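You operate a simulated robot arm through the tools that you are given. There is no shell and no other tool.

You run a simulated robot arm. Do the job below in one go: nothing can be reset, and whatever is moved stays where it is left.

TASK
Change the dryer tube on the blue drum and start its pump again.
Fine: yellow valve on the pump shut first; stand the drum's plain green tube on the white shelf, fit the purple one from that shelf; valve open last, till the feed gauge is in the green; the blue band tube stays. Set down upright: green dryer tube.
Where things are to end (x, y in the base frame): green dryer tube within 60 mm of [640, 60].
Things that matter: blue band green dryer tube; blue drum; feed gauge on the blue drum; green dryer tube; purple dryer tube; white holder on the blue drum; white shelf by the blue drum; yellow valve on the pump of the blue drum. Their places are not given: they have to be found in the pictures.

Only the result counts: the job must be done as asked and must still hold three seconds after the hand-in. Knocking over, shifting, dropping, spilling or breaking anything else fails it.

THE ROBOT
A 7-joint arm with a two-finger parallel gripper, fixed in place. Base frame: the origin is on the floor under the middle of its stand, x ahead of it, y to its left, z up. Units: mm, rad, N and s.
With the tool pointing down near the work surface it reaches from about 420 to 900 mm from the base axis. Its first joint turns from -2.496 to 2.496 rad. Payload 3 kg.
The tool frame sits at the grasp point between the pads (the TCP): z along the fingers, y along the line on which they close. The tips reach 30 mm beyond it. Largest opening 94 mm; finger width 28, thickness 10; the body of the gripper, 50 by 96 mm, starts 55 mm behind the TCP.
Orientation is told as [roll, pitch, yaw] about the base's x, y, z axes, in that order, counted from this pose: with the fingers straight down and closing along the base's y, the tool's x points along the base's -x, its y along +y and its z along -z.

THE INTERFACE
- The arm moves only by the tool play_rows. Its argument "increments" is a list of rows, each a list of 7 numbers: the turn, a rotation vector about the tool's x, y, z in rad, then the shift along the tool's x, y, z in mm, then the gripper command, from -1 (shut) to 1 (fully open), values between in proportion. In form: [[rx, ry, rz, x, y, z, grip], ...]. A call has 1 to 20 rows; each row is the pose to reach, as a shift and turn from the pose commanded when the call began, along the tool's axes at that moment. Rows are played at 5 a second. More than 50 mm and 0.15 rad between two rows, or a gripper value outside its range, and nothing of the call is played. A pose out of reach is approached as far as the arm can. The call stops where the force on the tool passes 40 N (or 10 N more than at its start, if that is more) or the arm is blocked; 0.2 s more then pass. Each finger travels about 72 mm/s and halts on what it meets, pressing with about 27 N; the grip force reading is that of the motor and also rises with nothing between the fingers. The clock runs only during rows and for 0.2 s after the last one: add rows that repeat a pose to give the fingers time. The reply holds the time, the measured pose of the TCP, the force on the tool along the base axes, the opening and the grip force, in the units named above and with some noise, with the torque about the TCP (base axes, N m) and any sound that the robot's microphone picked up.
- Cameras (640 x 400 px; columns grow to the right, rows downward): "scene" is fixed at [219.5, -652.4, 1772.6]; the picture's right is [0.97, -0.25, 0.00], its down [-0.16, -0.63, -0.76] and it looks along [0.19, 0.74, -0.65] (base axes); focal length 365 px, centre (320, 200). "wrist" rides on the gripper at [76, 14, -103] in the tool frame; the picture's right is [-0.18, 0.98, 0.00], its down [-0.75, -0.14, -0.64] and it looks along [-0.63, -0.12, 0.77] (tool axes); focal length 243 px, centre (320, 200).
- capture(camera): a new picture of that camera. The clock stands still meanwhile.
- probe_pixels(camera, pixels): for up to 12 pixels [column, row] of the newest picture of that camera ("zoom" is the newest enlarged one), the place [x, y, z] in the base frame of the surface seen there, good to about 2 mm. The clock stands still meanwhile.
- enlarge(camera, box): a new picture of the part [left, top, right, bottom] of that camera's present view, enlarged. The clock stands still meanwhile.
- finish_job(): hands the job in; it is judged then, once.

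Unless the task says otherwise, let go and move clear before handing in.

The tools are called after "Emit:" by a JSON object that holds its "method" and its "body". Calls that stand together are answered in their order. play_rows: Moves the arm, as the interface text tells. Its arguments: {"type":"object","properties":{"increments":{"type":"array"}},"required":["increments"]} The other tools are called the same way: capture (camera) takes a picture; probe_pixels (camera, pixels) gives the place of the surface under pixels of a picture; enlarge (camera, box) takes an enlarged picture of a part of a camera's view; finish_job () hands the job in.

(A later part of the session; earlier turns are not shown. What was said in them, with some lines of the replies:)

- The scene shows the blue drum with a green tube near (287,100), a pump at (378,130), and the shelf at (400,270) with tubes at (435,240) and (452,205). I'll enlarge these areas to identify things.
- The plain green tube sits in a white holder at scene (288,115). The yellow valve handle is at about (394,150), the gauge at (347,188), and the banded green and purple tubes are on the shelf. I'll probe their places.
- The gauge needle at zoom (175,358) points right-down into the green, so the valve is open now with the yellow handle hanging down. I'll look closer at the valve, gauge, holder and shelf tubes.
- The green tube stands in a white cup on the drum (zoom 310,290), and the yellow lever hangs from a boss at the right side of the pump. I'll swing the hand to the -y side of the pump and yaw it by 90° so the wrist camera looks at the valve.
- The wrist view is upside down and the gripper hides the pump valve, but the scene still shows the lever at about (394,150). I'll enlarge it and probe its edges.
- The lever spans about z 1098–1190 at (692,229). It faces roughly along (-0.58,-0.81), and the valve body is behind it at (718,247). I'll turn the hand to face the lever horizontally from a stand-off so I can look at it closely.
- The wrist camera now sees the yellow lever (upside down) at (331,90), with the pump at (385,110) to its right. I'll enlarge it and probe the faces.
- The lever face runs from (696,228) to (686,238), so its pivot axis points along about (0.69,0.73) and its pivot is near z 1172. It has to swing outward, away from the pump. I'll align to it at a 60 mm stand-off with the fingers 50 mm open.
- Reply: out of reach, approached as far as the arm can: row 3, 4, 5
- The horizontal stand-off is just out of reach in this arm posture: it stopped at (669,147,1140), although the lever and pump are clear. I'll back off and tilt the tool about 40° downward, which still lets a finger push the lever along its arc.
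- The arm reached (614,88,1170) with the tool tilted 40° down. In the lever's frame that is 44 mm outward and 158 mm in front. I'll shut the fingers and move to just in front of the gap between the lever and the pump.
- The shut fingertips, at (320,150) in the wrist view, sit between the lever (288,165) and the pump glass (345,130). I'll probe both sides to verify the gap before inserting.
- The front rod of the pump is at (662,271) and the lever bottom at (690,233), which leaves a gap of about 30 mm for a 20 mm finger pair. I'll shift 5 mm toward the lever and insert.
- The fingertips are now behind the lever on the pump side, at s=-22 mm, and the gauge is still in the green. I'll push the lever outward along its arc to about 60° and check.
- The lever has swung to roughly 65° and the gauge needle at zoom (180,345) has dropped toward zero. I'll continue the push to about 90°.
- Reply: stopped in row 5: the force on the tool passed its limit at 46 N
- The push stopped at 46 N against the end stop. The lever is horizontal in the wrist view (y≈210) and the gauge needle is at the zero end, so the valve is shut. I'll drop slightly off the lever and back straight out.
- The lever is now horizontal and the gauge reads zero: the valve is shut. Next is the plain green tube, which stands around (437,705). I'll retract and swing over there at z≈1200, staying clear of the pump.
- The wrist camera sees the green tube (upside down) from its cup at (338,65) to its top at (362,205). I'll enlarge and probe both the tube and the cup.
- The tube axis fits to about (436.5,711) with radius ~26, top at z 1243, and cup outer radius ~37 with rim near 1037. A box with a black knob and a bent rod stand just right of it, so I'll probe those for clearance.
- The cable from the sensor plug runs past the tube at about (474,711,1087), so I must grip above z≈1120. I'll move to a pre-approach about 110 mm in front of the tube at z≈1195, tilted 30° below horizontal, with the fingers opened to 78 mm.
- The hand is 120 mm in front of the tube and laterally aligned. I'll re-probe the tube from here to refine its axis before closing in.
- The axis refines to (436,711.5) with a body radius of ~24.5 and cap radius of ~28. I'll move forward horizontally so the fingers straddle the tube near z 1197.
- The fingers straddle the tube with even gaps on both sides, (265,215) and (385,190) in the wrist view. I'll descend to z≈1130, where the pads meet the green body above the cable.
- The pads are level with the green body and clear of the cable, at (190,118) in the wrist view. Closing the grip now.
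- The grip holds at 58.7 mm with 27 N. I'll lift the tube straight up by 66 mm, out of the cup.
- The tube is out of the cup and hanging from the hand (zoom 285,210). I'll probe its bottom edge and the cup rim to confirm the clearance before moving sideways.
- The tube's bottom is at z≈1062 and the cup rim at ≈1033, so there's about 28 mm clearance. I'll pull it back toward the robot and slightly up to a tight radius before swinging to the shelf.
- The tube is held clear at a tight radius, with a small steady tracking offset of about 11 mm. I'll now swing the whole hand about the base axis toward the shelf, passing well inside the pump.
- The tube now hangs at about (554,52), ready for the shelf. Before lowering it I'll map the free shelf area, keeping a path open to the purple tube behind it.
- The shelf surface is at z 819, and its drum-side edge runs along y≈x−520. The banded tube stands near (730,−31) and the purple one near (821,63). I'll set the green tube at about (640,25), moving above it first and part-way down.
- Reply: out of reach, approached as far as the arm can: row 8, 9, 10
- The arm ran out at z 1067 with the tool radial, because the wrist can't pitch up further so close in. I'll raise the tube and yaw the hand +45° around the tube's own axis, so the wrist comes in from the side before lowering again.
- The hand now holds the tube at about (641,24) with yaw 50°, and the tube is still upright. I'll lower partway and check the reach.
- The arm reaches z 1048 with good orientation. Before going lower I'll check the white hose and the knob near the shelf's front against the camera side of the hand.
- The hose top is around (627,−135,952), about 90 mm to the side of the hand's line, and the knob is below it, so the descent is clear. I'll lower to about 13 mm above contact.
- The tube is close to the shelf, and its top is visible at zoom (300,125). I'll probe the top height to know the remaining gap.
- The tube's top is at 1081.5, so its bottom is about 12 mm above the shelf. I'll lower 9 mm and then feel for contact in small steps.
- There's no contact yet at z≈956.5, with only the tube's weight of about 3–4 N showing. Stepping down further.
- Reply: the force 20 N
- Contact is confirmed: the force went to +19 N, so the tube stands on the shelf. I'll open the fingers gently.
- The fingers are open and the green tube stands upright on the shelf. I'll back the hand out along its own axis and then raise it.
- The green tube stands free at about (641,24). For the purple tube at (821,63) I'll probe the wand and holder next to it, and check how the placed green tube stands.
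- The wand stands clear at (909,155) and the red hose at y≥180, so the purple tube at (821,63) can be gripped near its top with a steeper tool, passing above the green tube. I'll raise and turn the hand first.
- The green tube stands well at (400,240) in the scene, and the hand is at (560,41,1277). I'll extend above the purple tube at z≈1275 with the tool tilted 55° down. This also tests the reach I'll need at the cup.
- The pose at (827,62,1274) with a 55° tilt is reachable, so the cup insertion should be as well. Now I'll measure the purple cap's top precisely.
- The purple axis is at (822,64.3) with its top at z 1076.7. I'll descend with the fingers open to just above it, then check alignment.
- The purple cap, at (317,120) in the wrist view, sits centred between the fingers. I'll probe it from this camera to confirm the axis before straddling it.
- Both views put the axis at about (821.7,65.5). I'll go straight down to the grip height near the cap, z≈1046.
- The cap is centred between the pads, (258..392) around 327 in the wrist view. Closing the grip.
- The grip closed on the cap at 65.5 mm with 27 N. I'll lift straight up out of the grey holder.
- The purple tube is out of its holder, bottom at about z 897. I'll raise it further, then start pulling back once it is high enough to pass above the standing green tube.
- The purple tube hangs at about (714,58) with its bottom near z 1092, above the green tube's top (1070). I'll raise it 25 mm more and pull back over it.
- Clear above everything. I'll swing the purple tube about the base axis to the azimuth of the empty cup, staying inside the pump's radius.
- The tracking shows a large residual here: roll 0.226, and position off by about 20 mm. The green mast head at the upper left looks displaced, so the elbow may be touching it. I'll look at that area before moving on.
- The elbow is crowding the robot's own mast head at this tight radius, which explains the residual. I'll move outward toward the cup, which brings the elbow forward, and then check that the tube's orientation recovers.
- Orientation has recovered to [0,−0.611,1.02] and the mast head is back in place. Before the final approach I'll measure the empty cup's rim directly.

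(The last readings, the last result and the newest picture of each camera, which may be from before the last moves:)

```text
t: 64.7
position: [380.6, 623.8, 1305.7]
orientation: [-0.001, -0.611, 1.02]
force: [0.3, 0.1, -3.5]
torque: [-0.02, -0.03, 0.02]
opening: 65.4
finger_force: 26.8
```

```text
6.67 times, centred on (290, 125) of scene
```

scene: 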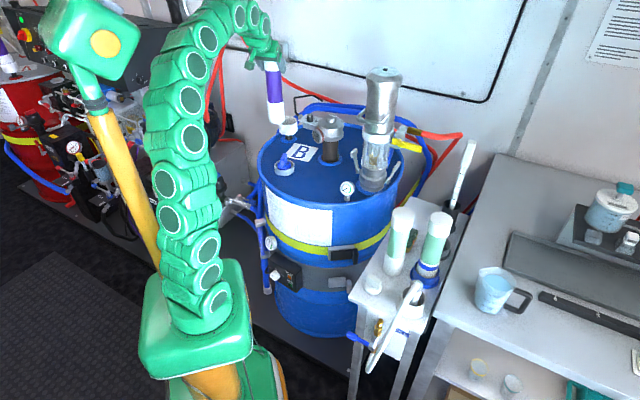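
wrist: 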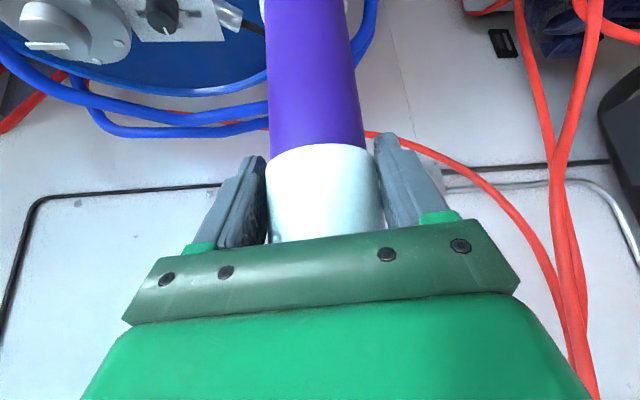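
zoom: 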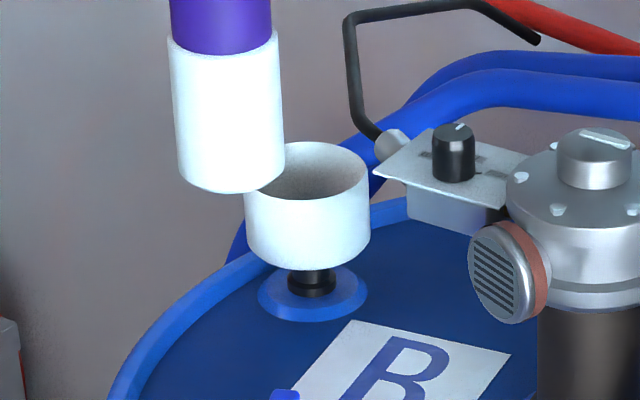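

Emit:
{"method": "probe_pixels", "body": {"camera": "zoom", "pixels": [[248, 205], [366, 195], [308, 215], [308, 230], [280, 212], [345, 212], [318, 144], [367, 175], [300, 193], [320, 160], [270, 196], [350, 165]]}}

Emit:
{"method": "probe_pixels", "body": {"camera": "zoom", "pixels": [[230, 185], [182, 150], [280, 140], [230, 120], [310, 255], [255, 240], [365, 230], [340, 150], [300, 145], [235, 190], [215, 186], [312, 300]]}}

```text
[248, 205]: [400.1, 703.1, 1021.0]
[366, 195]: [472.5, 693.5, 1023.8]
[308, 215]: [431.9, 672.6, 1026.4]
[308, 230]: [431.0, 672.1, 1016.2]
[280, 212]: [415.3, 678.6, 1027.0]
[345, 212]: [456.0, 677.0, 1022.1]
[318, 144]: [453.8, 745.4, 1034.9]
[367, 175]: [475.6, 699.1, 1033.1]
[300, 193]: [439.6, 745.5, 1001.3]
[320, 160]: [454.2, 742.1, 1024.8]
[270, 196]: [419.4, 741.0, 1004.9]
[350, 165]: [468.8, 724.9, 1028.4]
```

```text
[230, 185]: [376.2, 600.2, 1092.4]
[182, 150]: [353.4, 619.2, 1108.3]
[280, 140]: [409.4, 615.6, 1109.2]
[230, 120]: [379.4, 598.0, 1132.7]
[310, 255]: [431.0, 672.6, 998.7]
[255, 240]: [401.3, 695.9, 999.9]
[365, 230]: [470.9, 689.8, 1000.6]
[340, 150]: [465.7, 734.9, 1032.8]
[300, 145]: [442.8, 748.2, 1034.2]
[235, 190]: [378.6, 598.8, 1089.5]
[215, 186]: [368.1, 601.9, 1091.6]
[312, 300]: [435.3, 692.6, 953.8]
```

The cup's outer circle fits to centre (437.5,710) with R 38.4, inner radius ~35.5 and rim at z 1034. The tube's axis is now at about (383.5,627) with its bottom at 1087. I'll move over the cup with the bottom about 22 mm above the rim.

Emit:
{"method": "play_rows", "body": {"increments": [[0, 0, 0, -15.7, -0.6, 20.4, -1], [0, 0, 0, -31.4, -1.3, 40.7, -1], [0, 0, 0, -47.2, -2, 61.1, -1], [0, 0, 0, -62.9, -2.6, 81.5, -1], [0, 0, 0, -62.9, -2.6, 81.5, -1], [0, 0, 0, -62.9, -2.6, 81.5, -1]]}}

Emit:
{"method": "enlarge", "body": {"camera": "scene", "box": [265, 95, 315, 155]}}

Emit:
{"method": "capture", "body": {"camera": "wrist"}}

```text
t: 66.1
position: [435.5, 704.2, 1274.3]
orientation: [0.001, -0.61, 1.02]
force: [-0.1, -0.5, -4.0]
torque: [-0.03, 0.0, 0.03]
opening: 65.0
finger_force: 27.5
```

```text
6.67 times, centred on (290, 125) of scene
```

zoom: 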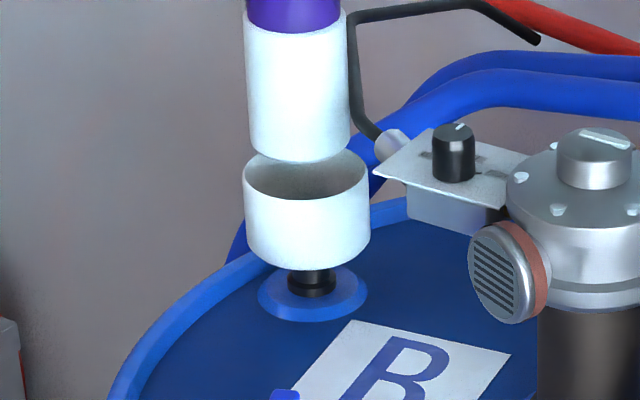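

```text
taken
```

wrist: 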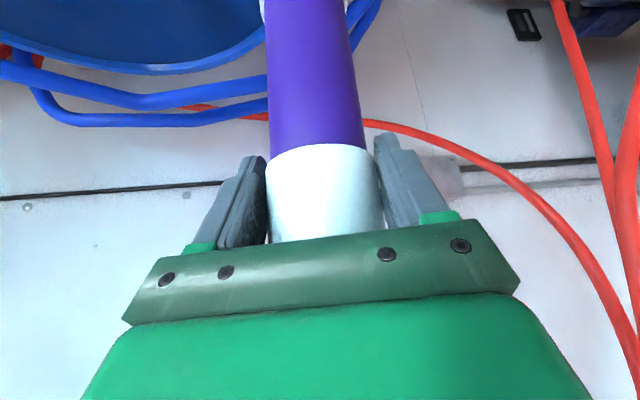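

The tube hangs over the cup with about 22 mm of height to spare. I'll probe the lower cap to check centring over (437.5,710).

Emit:
{"method": "probe_pixels", "body": {"camera": "zoom", "pixels": [[253, 100], [275, 100], [299, 100], [322, 100], [344, 100], [258, 140], [278, 145], [299, 148], [320, 146], [342, 140], [299, 157], [307, 215]]}}

```text
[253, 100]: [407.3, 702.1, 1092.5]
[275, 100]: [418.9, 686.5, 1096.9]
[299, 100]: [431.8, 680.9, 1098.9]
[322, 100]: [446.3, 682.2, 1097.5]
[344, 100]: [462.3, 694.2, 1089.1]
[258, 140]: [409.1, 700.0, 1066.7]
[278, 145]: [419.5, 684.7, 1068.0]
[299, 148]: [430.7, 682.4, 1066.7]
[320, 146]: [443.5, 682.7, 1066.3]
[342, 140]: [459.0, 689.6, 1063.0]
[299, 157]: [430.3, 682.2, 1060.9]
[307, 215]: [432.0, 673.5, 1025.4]
```

The tube axis is at about (435.5,709) against the cup centre (437.5,710). I'll shift by (2,1) mm and lower to near rim level, then into the cup slowly.

Emit:
{"method": "play_rows", "body": {"increments": [[0, 0, 0, -1.5, -1.2, 1.1, -1], [0, 0, 0, 4.2, -1.2, 9.3, -1], [0, 0, 0, 9.9, -1.2, 17.5, -1], [0, 0, 0, 15.7, -1.2, 25.7, -1], [0, 0, 0, 15.7, -1.2, 25.7, -1]]}}

Emit:
{"method": "enlarge", "body": {"camera": "scene", "box": [265, 95, 315, 155]}}

```text
t: 67.3
position: [437.4, 706.0, 1243.6]
orientation: [0.0, -0.607, 1.021]
force: [0.4, -0.3, -3.8]
torque: [-0.03, 0.03, 0.01]
opening: 65.5
finger_force: 26.7
```

```text
6.67 times, centred on (290, 125) of scene
```

zoom: 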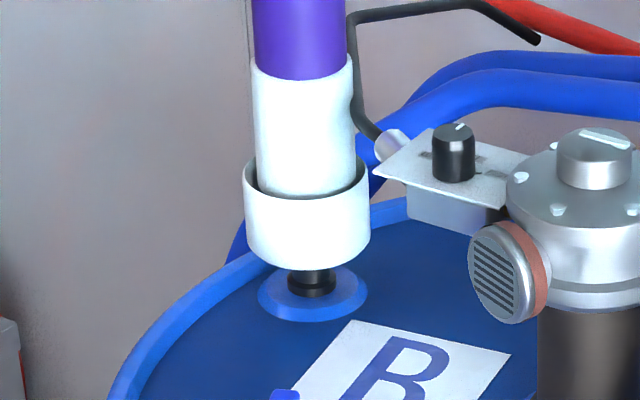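

The tube's lower end is now inside the cup without any contact force. Lowering another 20 mm, then feeling for the floor.

Emit:
{"method": "play_rows", "body": {"increments": [[0, 0, 0, 2.9, 0, 4.1, -1], [0, 0, 0, 5.7, 0, 8.2, -1], [0, 0, 0, 8.6, 0, 12.3, -1], [0, 0, 0, 11.5, 0, 16.4, -1], [0, 0, 0, 11.5, 0, 16.4, -1]]}}

Emit:
{"method": "play_rows", "body": {"increments": [[0, 0, 0, 1.2, 0, 1.6, -1], [0, 0, 0, 2.3, 0, 3.3, -1], [0, 0, 0, 2.3, 0, 3.3, -1]]}}

```text
t: 68.5
position: [437.5, 705.2, 1224.3]
orientation: [0.001, -0.609, 1.022]
force: [0.9, 0.8, -3.5]
torque: [-0.02, 0.02, 0.0]
opening: 65.0
finger_force: 26.9
```

```text
t: 69.3
position: [437.1, 705.6, 1221.0]
orientation: [0.0, -0.611, 1.021]
force: [-0.2, 1.0, -3.4]
torque: [-0.05, -0.02, 0.0]
opening: 65.1
finger_force: 26.3
```

No contact yet at z≈1220.5, with the floor expected near 1212. Continuing in small steps.

Emit:
{"method": "play_rows", "body": {"increments": [[0, 0, 0, 1.15, 0, 1.64, -1], [0, 0, 0, 2.3, 0, 3.3, -1], [0, 0, 0, 2.3, 0, 3.3, -1]]}}

Emit:
{"method": "play_rows", "body": {"increments": [[0, 0, 0, 0.6, 0, 0.8, -1], [0, 0, 0, 1.15, 0, 1.64, -1], [0, 0, 0, 1.15, 0, 1.64, -1]]}}

Emit:
{"method": "play_rows", "body": {"increments": [[0, 0, 0, 0.6, 0, 0.8, -1], [0, 0, 0, 0.6, 0, 0.8, -1]]}}

```text
t: 70.1
position: [436.9, 706.1, 1217.0]
orientation: [-0.001, -0.611, 1.018]
force: [0.9, -0.1, -3.2]
torque: [-0.07, 0.01, 0.01]
opening: 65.3
finger_force: 27.0
```

```text
t: 70.9
position: [437.3, 706.7, 1214.4]
orientation: [0.001, -0.611, 1.019]
force: [0.1, 0.8, -4.1]
torque: [-0.04, 0.03, 0.02]
opening: 65.3
finger_force: 26.6
```

```text
t: 71.5
position: [437.2, 706.1, 1214.5]
orientation: [0.0, -0.612, 1.018]
force: [-1.0, -0.3, 3.8]
torque: [-0.35, 0.06, -0.05]
opening: 65.3
finger_force: 26.8
```

Contact with the cup floor is beginning (+3.8 N at z≈1213.5). One more small press to seat it.

Emit:
{"method": "play_rows", "body": {"increments": [[0, 0, 0, 0.6, 0, 0.8, -1], [0, 0, 0, 0.6, 0, 0.8, -1]]}}

Emit:
{"method": "enlarge", "body": {"camera": "scene", "box": [255, 55, 335, 155]}}

```text
t: 72.1
position: [436.6, 706.0, 1213.9]
orientation: [0.0, -0.611, 1.02]
force: [-1.4, 1.6, 17.0]
torque: [-0.06, 0.04, -0.03]
opening: 65.3
finger_force: 27.8
```

```text
4.00 times, centred on (295, 105) of scene
```

zoom: 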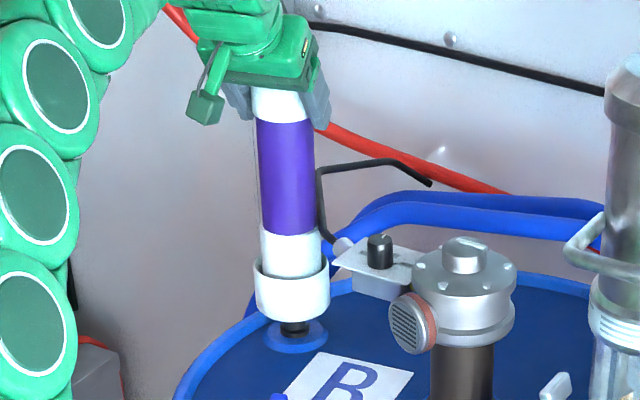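

The tube is seated (17 N down) and stands upright in the cup. Opening the fingers gently.

Emit:
{"method": "play_rows", "body": {"increments": [[0, 0, 0, 0, 0, 0, 0.41], [0, 0, 0, 0, 0, 0, 0.5], [0, 0, 0, 0, 0, 0, 0.6], [0, 0, 0, 0, 0, 0, 0.75], [0, 0, 0, 0, 0, 0, 0.75]]}}

Emit:
{"method": "capture", "body": {"camera": "wrist"}}

Emit:
{"method": "enlarge", "body": {"camera": "scene", "box": [255, 55, 335, 155]}}

```text
t: 73.3
position: [437.1, 705.7, 1213.0]
orientation: [0.001, -0.611, 1.019]
force: [0.7, -0.2, -0.6]
torque: [-0.02, 0.01, 0.0]
opening: 82.2
finger_force: 0.0
```

```text
taken
```

wrist: 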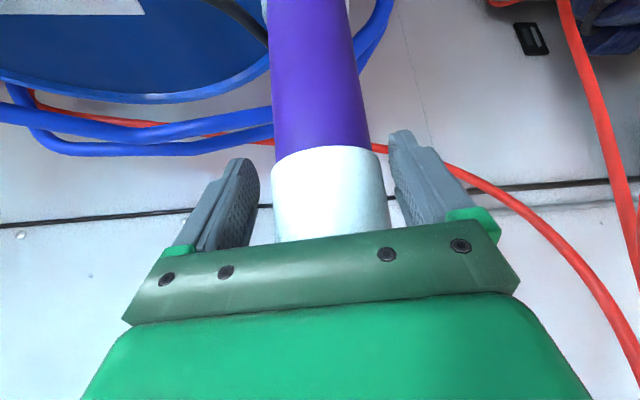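

```text
4.00 times, centred on (295, 105) of scene
```

zoom: 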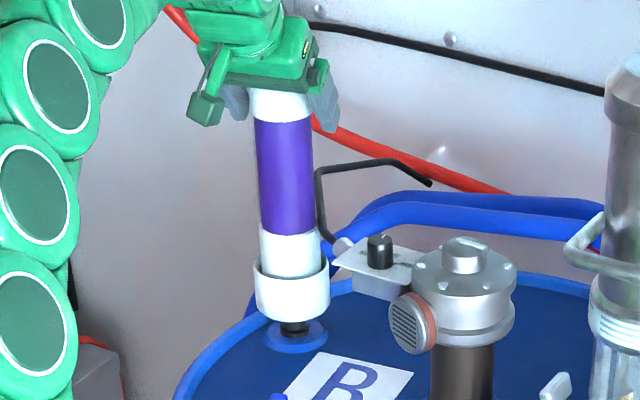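

Released: the purple tube stands in the cup. I'll back the hand out along its own axis, up and away.

Emit:
{"method": "play_rows", "body": {"increments": [[0, 0, 0, 0, 0, -10, 0.75], [0, 0, 0, 0, 0, -25, 0.75], [0, 0, 0, 0, 0, -45, 0.75], [0, 0, 0, 0, 0, -65, 0.75], [0, 0, 0, 0, 0, -88, 0.75], [0, 0, 0, 0, 0, -110, 0.75], [0, 0, 0, 0, 0, -110, 0.75]]}}

Emit:
{"method": "capture", "body": {"camera": "scene"}}

Emit:
{"method": "capture", "body": {"camera": "wrist"}}

```text
t: 74.9
position: [403.9, 651.8, 1302.3]
orientation: [0.0, -0.61, 1.02]
force: [1.2, -0.7, 0.0]
torque: [0.01, 0.03, 0.02]
opening: 82.1
finger_force: 0.0
```

```text
taken
```

scene: 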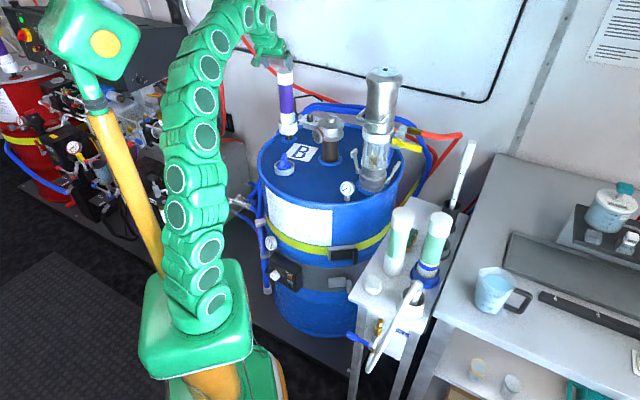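

```text
taken
```

wrist: 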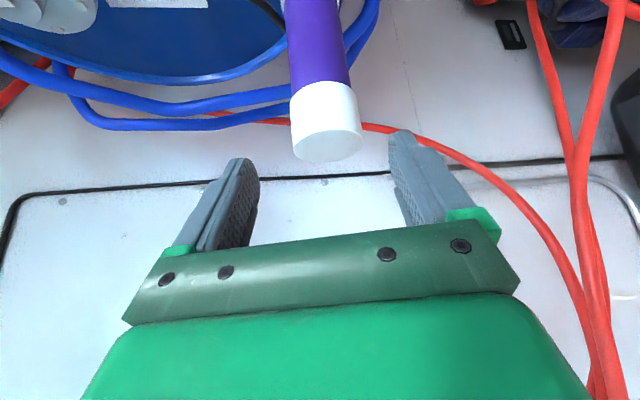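

The hand is clear and the purple tube stands at (287,100) in the scene. I'll check its seating closely.

Emit:
{"method": "enlarge", "body": {"camera": "scene", "box": [255, 55, 335, 155]}}

```text
4.00 times, centred on (295, 105) of scene
```

zoom: 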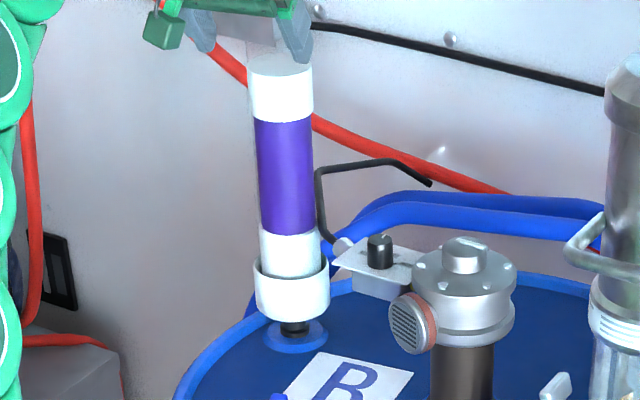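

Emit:
{"method": "probe_pixels", "body": {"camera": "zoom", "pixels": [[280, 66], [280, 90], [253, 95], [310, 95], [284, 160], [260, 160], [308, 160], [289, 250], [266, 248], [316, 248], [290, 300], [280, 73]]}}

```text
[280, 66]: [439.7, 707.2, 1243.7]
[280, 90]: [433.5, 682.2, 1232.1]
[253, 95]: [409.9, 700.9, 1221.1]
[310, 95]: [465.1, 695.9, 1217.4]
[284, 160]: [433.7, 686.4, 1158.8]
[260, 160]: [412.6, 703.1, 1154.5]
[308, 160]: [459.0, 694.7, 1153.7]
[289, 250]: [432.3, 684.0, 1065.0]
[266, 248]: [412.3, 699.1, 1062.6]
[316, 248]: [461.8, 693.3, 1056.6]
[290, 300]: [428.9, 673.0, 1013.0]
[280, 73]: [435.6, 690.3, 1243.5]
```

The purple tube's top is at z 1243.6 and it is upright in the cup, the same height as the green one had. Now I'll move to the valve side, keeping clear of the pump.

Emit:
{"method": "play_rows", "body": {"increments": [[0.0118, -0.0217, 0.0129, 30, -30.1, -10.5, -1], [0.0237, -0.0433, 0.0258, 60, -60.2, -21, -1], [0.0355, -0.065, 0.0388, 90, -90.4, -31.6, -1], [0.0473, -0.0867, 0.0517, 119.9, -120.5, -42.1, -1], [0.0592, -0.1083, 0.0646, 149.9, -150.6, -52.6, -1], [0.071, -0.13, 0.0775, 179.9, -180.7, -63.1, -1], [0.0828, -0.1517, 0.0904, 209.9, -210.8, -73.6, -1], [0.0947, -0.1733, 0.1033, 239.9, -240.9, -84.1, -1], [0.1065, -0.195, 0.1163, 269.9, -271.1, -94.7, -1], [0.1183, -0.2167, 0.1292, 299.8, -301.2, -105.2, -1], [0.1302, -0.2383, 0.1421, 329.8, -331.3, -115.7, -1], [0.142, -0.26, 0.155, 359.8, -361.4, -126.2, -1], [0.142, -0.26, 0.155, 359.8, -361.4, -126.2, -1]]}}

Emit:
{"method": "capture", "body": {"camera": "scene"}}

Emit:
{"method": "capture", "body": {"camera": "wrist"}}

```text
t: 77.7
position: [521.0, 149.5, 1201.1]
orientation: [0.0, -0.873, 0.813]
force: [-0.3, -0.5, 0.0]
torque: [0.01, 0.01, -0.01]
opening: 0.0
finger_force: 26.8
```

```text
taken
```

scene: 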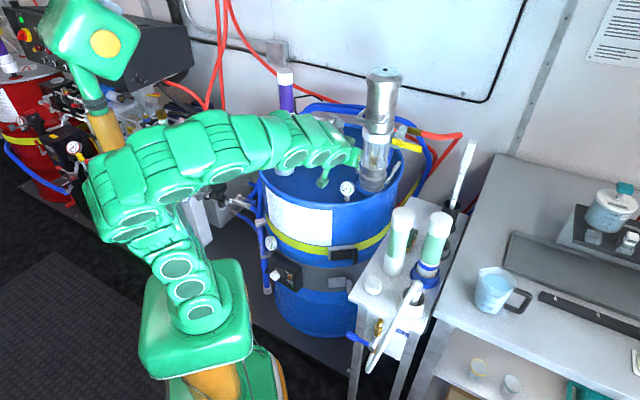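

```text
taken
```

wrist: 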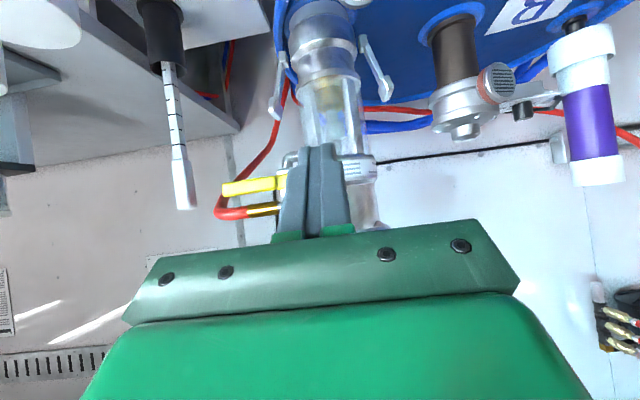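

The hand is at (521,150,1201) with the same orientation as in the first valve approach. The lever is still horizontal, tip near (748,173,1181). I'll go in front of and above the lever, then push it down from above.

Emit:
{"method": "play_rows", "body": {"increments": [[0, 0, 0, -18.6, -25.5, 11.2, -1], [0, 0, 0, -37.2, -51.1, 22.4, -1], [0, 0, 0, -55.7, -76.6, 33.6, -1], [0, 0, 0, -74.3, -102.2, 44.8, -1], [0, 0, 0, -92.9, -127.7, 56, -1], [0, 0, 0, -92.9, -127.7, 56, -1]]}}

Emit:
{"method": "capture", "body": {"camera": "wrist"}}

Emit:
{"method": "enlarge", "body": {"camera": "scene", "box": [350, 100, 450, 200]}}

```text
t: 79.1
position: [683.8, 137.0, 1235.3]
orientation: [0.002, -0.873, 0.81]
force: [-0.1, -0.5, -0.9]
torque: [-0.03, 0.03, -0.05]
opening: 0.0
finger_force: 26.5
```

```text
taken
```

wrist: 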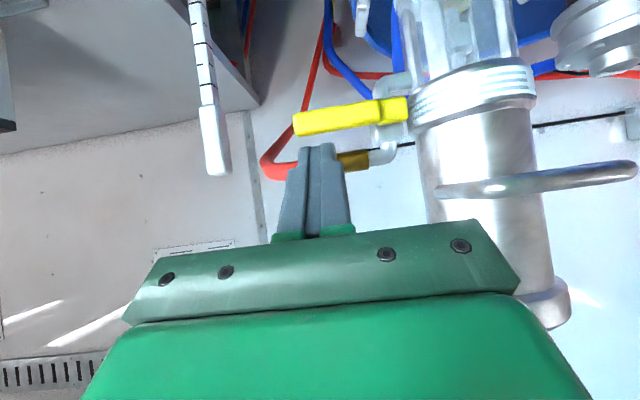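

```text
4.00 times, centred on (400, 150) of scene
```

zoom: 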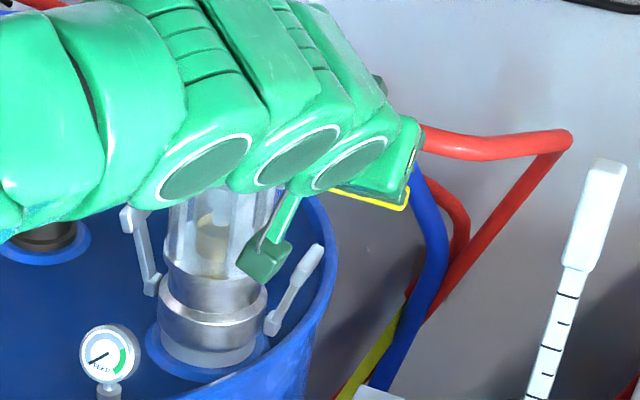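

The hand is above and in front of the lever, which shows at (350,115) in the wrist view with the hose fitting at (355,160) beyond it. I'll probe the lever and hose precisely.

Emit:
{"method": "probe_pixels", "body": {"camera": "wrist", "pixels": [[298, 128], [320, 122], [350, 118], [375, 112], [395, 108], [300, 115], [350, 107], [345, 125], [352, 162], [275, 168], [385, 150], [310, 132]]}}

```text
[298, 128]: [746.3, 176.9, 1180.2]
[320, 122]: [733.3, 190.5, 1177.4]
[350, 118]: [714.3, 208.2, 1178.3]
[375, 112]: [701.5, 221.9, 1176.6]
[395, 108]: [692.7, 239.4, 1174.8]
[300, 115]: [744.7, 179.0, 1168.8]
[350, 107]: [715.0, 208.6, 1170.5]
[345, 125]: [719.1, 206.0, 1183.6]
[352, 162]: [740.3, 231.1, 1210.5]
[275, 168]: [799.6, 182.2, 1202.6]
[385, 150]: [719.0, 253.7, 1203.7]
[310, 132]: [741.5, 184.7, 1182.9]
```

The lever's top edge is at z≈1183 and its front face at depth −2; the hose fitting is at depth ≥32, so the tip has room. I'll move in over the lever at z≈1235.

Emit:
{"method": "play_rows", "body": {"increments": [[0, 0, 0, -10, -0.3, 12, -1], [0, 0, 0, -20.5, -0.6, 24.3, -1], [0, 0, 0, -31, -0.8, 36.5, -1], [0, 0, 0, -41, -1, 48.7, -1], [0, 0, 0, -41, -1, 48.7, -1]]}}

Emit:
{"method": "capture", "body": {"camera": "wrist"}}

Emit:
{"method": "enlarge", "body": {"camera": "scene", "box": [350, 100, 450, 200]}}

```text
t: 80.3
position: [728.2, 180.8, 1235.6]
orientation: [0.001, -0.872, 0.811]
force: [0.2, 0.1, 0.6]
torque: [0.0, -0.01, -0.04]
opening: 0.0
finger_force: 27.0
```

```text
taken
```

wrist: 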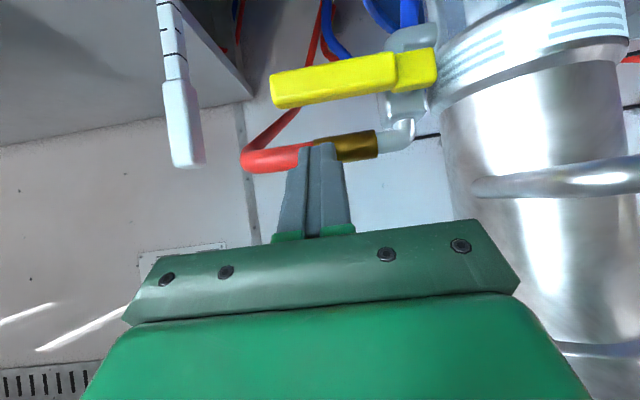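

```text
4.00 times, centred on (400, 150) of scene
```

zoom: 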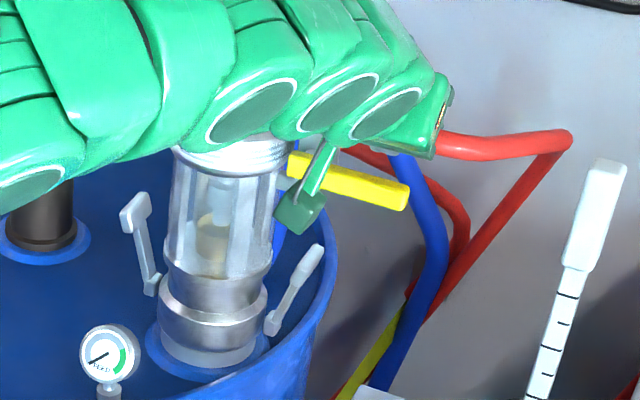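

The tip is in place above the lever with no contact. I'll push it down along its arc to about 30° from vertical, then read the gauge.

Emit:
{"method": "play_rows", "body": {"increments": [[0, 0, 0, 8, 0, 7, -1], [0, 0, 0, 16.5, 0, 13.9, -1], [0, 0, 0, 22.2, 0.3, 18.7, -1], [0, 0, 0, 28.2, 0.9, 23.7, -1], [0, 0, 0, 33.3, 2.5, 28, -1], [0, 0, 0, 38.3, 4.4, 32.2, -1], [0, 0, 0, 43, 7.5, 36.2, -1], [0, 0, 0, 47.4, 11.2, 39.9, -1], [0, 0, 0, 51.3, 16, 43.1, -1], [0, 0, 0, 54.8, 20.8, 46.1, -1], [0, 0, 0, 54.8, 20.8, 46.1, -1]]}}

Emit:
{"method": "capture", "body": {"camera": "wrist"}}

Emit:
{"method": "enlarge", "body": {"camera": "scene", "box": [330, 100, 430, 200]}}

```text
t: 82.7
position: [712.9, 195.1, 1162.2]
orientation: [0.0, -0.873, 0.81]
force: [0.5, -0.9, 0.5]
torque: [0.03, -0.01, -0.02]
opening: 0.1
finger_force: 26.8
```

```text
taken
```

wrist: 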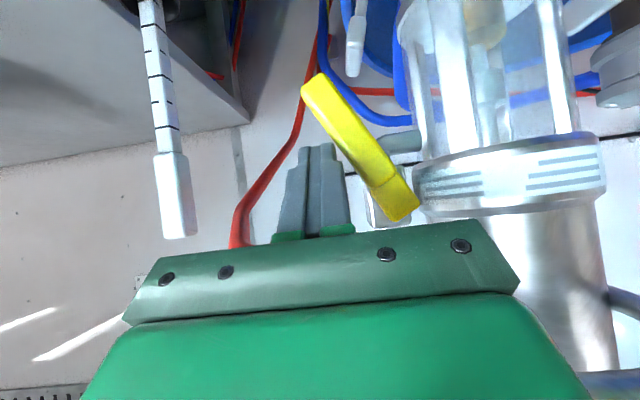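

```text
4.00 times, centred on (380, 150) of scene
```

zoom: 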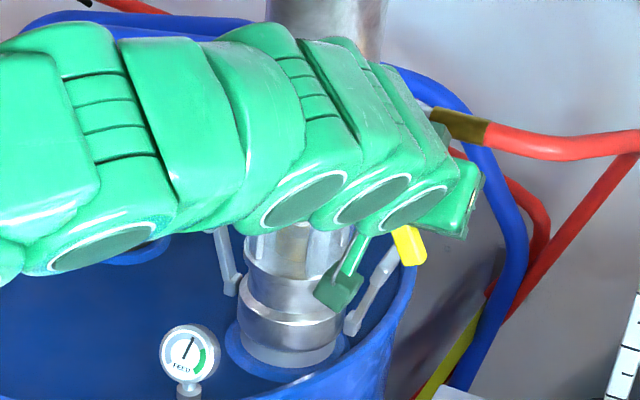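

The lever is about 38° from vertical and the gauge needle at zoom (188,350) has risen to about mid-scale. I'll push further in small steps.

Emit:
{"method": "play_rows", "body": {"increments": [[0, 0, 0, 1.2, 3.8, 1, -1], [0, 0, 0, 2.4, 7.6, 2.1, -1], [0, 0, 0, 3.8, 12, 3.2, -1], [0, 0, 0, 5.1, 16.1, 4.3, -1], [0, 0, 0, 5.1, 16.1, 4.3, -1]]}}

Emit:
{"method": "capture", "body": {"camera": "wrist"}}

Emit:
{"method": "enlarge", "body": {"camera": "scene", "box": [332, 172, 362, 202]}}

```text
t: 83.9
position: [700.4, 207.3, 1156.5]
orientation: [0.001, -0.87, 0.81]
force: [-0.5, 0.3, 0.6]
torque: [-0.01, 0.0, 0.0]
opening: 0.2
finger_force: 26.8
```

```text
taken
```

wrist: 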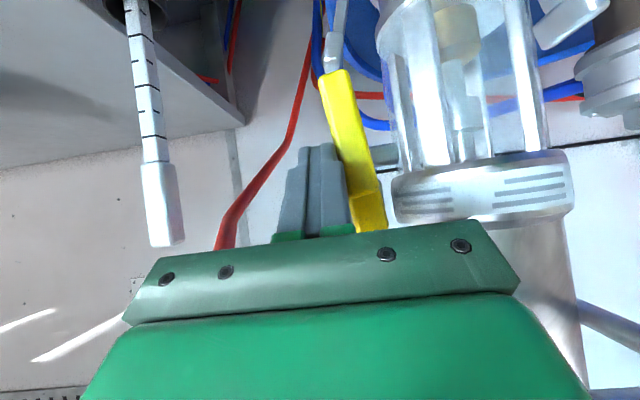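

```text
13.33 times, centred on (347, 187) of scene
```

zoom: 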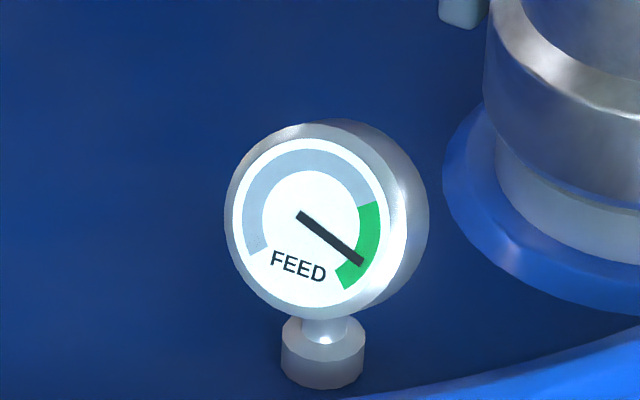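

The gauge needle is back mid-green, at zoom (360,262), exactly where it was at the start. I'll check the lever's actual angle to see how it compares with its original hanging position.

Emit:
{"method": "probe_pixels", "body": {"camera": "wrist", "pixels": [[332, 75], [340, 95], [348, 120], [355, 150], [362, 180], [370, 215], [330, 95], [352, 95], [345, 150], [366, 150], [340, 80], [345, 75]]}}

```text
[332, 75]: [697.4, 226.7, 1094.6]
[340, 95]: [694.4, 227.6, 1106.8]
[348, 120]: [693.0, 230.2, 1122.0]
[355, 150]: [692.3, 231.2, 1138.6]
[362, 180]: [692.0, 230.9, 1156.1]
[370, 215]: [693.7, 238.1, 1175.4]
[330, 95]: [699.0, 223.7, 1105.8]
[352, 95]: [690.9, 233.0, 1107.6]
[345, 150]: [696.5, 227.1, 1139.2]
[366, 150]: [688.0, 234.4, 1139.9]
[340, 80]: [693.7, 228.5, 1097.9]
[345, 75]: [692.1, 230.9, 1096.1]
```

The lever is only about 6° short of its original vertical position. I'll nudge it about 5 mm further so it is fully open, hold, and re-read the gauge.

Emit:
{"method": "play_rows", "body": {"increments": [[0, 0, 0, 0.3, 1.7, 0.2, -1], [0, 0, 0, 0.5, 3.4, 0.4, -1], [0, 0, 0, 0.8, 5, 0.6, -1], [0, 0, 0, 0.8, 5, 0.6, -1], [0, 0, 0, 0.8, 5, 0.6, -1], [0, 0, 0, 0.8, 5, 0.6, -1]]}}

Emit:
{"method": "capture", "body": {"camera": "wrist"}}

Emit:
{"method": "enlarge", "body": {"camera": "scene", "box": [332, 172, 362, 202]}}

```text
t: 85.3
position: [697.4, 212.1, 1155.9]
orientation: [0.0, -0.871, 0.809]
force: [-0.1, -0.2, -0.7]
torque: [-0.05, 0.0, 0.03]
opening: 0.0
finger_force: 26.6
```

```text
taken
```

wrist: 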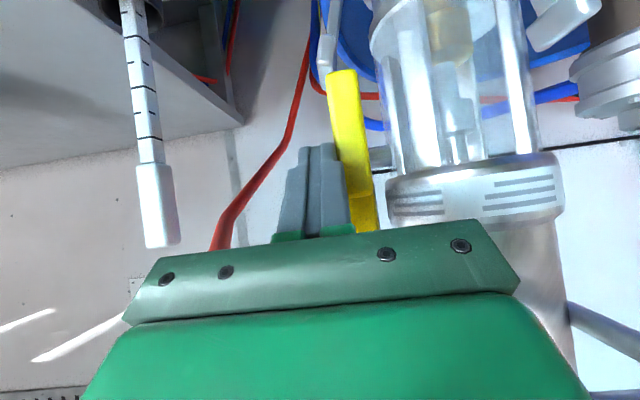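

```text
13.33 times, centred on (347, 187) of scene
```

zoom: 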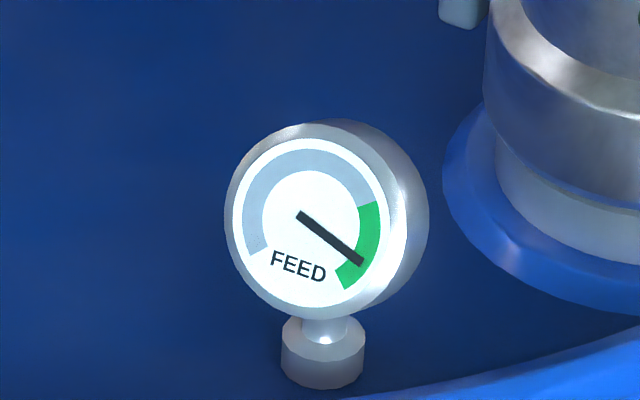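

The needle stays at the same mid-green spot and the lever hangs nearly vertical with no force, so the valve is fully open. I'll move off the lever sideways and back out.

Emit:
{"method": "play_rows", "body": {"increments": [[0, 0, 0, 0, -6, 0, -1], [0, 0, 0, 0, -12, 0, -1], [0, 0, 0, 16, -14, -19, -1], [0, 0, 0, 32, -14, -38, -1], [0, 0, 0, 48.3, -14, -57.4, -1], [0, 0, 0, 64.4, -14, -76.5, -1], [0, 0, 0, 64.4, -14, -106.5, -1], [0, 0, 0, 64.4, -14, -136.5, -1], [0, 0, 0, 64.4, -14, -136.5, -1]]}}

Emit:
{"method": "capture", "body": {"camera": "wrist"}}

Emit:
{"method": "capture", "body": {"camera": "scene"}}

Emit:
{"method": "enlarge", "body": {"camera": "scene", "box": [330, 100, 430, 210]}}

```text
t: 87.3
position: [606.6, 95.2, 1194.6]
orientation: [0.0, -0.87, 0.812]
force: [-0.2, -0.4, -0.9]
torque: [-0.04, 0.01, 0.01]
opening: 0.0
finger_force: 26.7
```

```text
taken
```

wrist: 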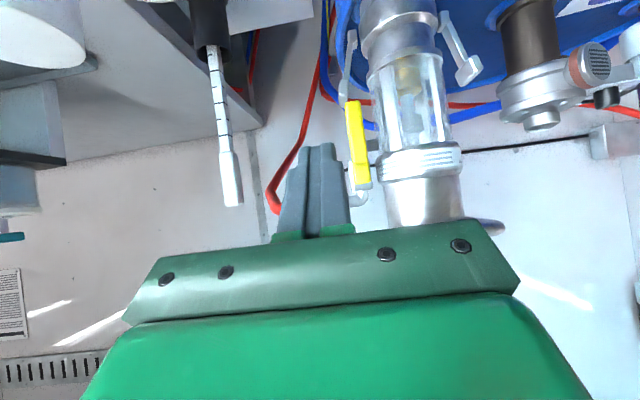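

```text
taken
```

scene: 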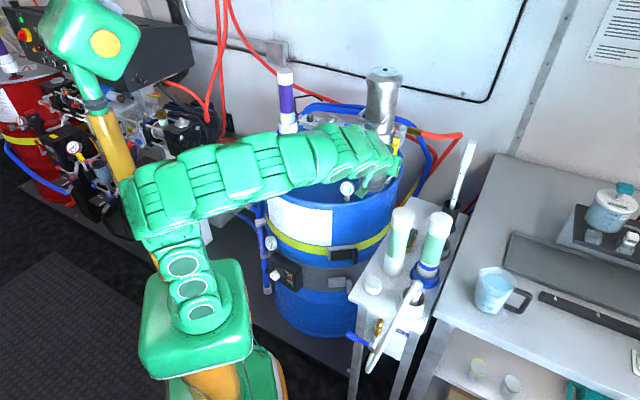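

```text
3.64 times, centred on (380, 155) of scene
```

zoom: 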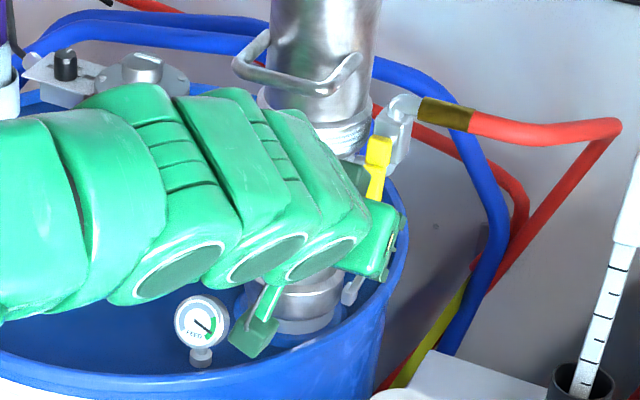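

The hand is clear, the lever hangs down and the gauge is in the green. For a last check I'll verify the green tube's position and uprightness on the shelf, and the purple tube in its cup.

Emit:
{"method": "enlarge", "body": {"camera": "scene", "box": [365, 195, 465, 300]}}

```text
3.81 times, centred on (415, 248) of scene
```

zoom: 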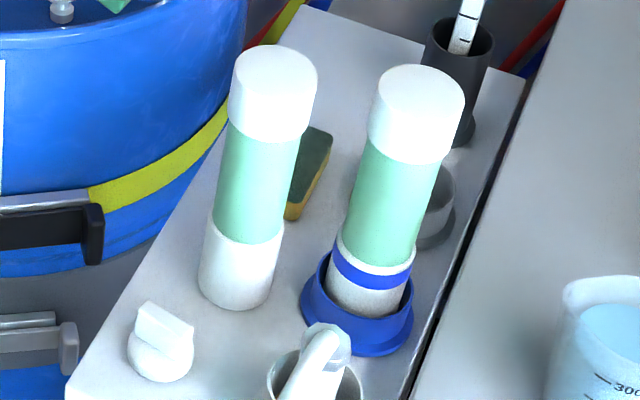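

Emit:
{"method": "probe_pixels", "body": {"camera": "zoom", "pixels": [[237, 65], [313, 78], [275, 72], [278, 49], [270, 95], [205, 270], [238, 285], [270, 275], [237, 306], [382, 85], [461, 98], [421, 92]]}}

Emit:
{"method": "enlarge", "body": {"camera": "scene", "box": [255, 55, 335, 155]}}

Emit:
{"method": "enlarge", "body": {"camera": "scene", "box": [332, 172, 362, 202]}}

```text
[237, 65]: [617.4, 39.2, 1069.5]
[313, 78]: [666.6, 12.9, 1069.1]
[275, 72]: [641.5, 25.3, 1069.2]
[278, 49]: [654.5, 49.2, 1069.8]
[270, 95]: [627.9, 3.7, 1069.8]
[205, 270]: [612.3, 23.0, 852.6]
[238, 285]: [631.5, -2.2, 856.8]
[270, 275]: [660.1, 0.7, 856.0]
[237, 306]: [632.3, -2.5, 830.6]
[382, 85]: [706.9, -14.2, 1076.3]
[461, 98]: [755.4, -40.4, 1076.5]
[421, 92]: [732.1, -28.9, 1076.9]
```

```text
4.00 times, centred on (295, 105) of scene
```

zoom: 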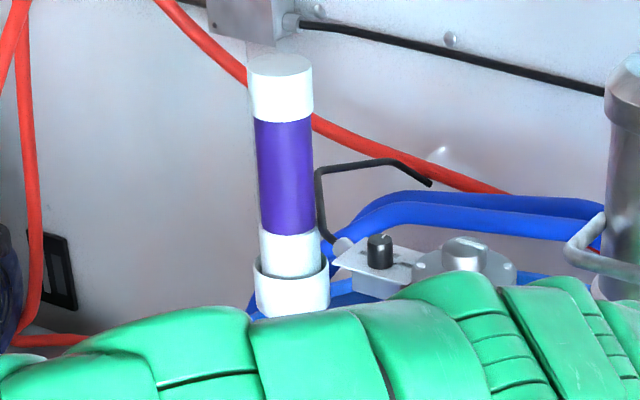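

```text
13.33 times, centred on (347, 187) of scene
```

zoom: 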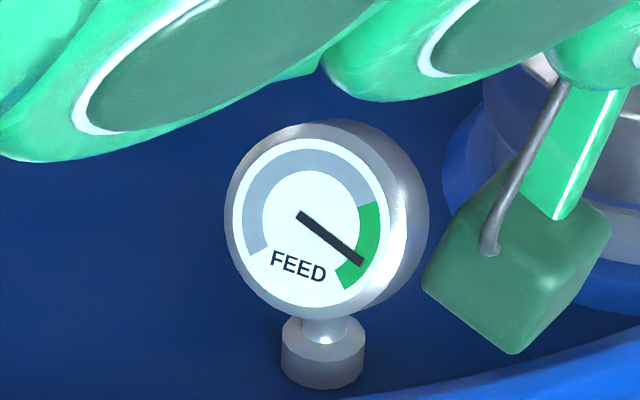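

Everything checks out. The green tube stands upright at about (641,26), 34 mm from its target, and the banded tube is untouched. The purple tube is seated in the cup, the needle at (360,262) is in the green, and the hand is clear. I'm handing the job in.

Emit:
{"method": "finish_job", "body": {}}

```text
The job is handed in.
```

The dryer tube on the blue drum is changed and the pump is running again. I handed the job in, but no verdict came back.

- **Valve:** I shut the yellow valve first, until it reached its stop and the feed gauge read zero. I opened it last, and the needle is back in the middle of the green, where it was at the start.
- **Green tube:** it stands upright on the white shelf at about (641, 26), which is 34 mm from the target and inside the 60 mm limit.
- **Purple tube:** it is upright in the white holder on the drum, at the same height the green one had.
- **Blue band tube:** I did not touch it.

While the hand was close in on the drum side, the green mast head behind the arm moved out of position, probably nudged by the elbow. It was back in place in later pictures. I took it to be part of the robot rather than one of the things that must not be shifted.
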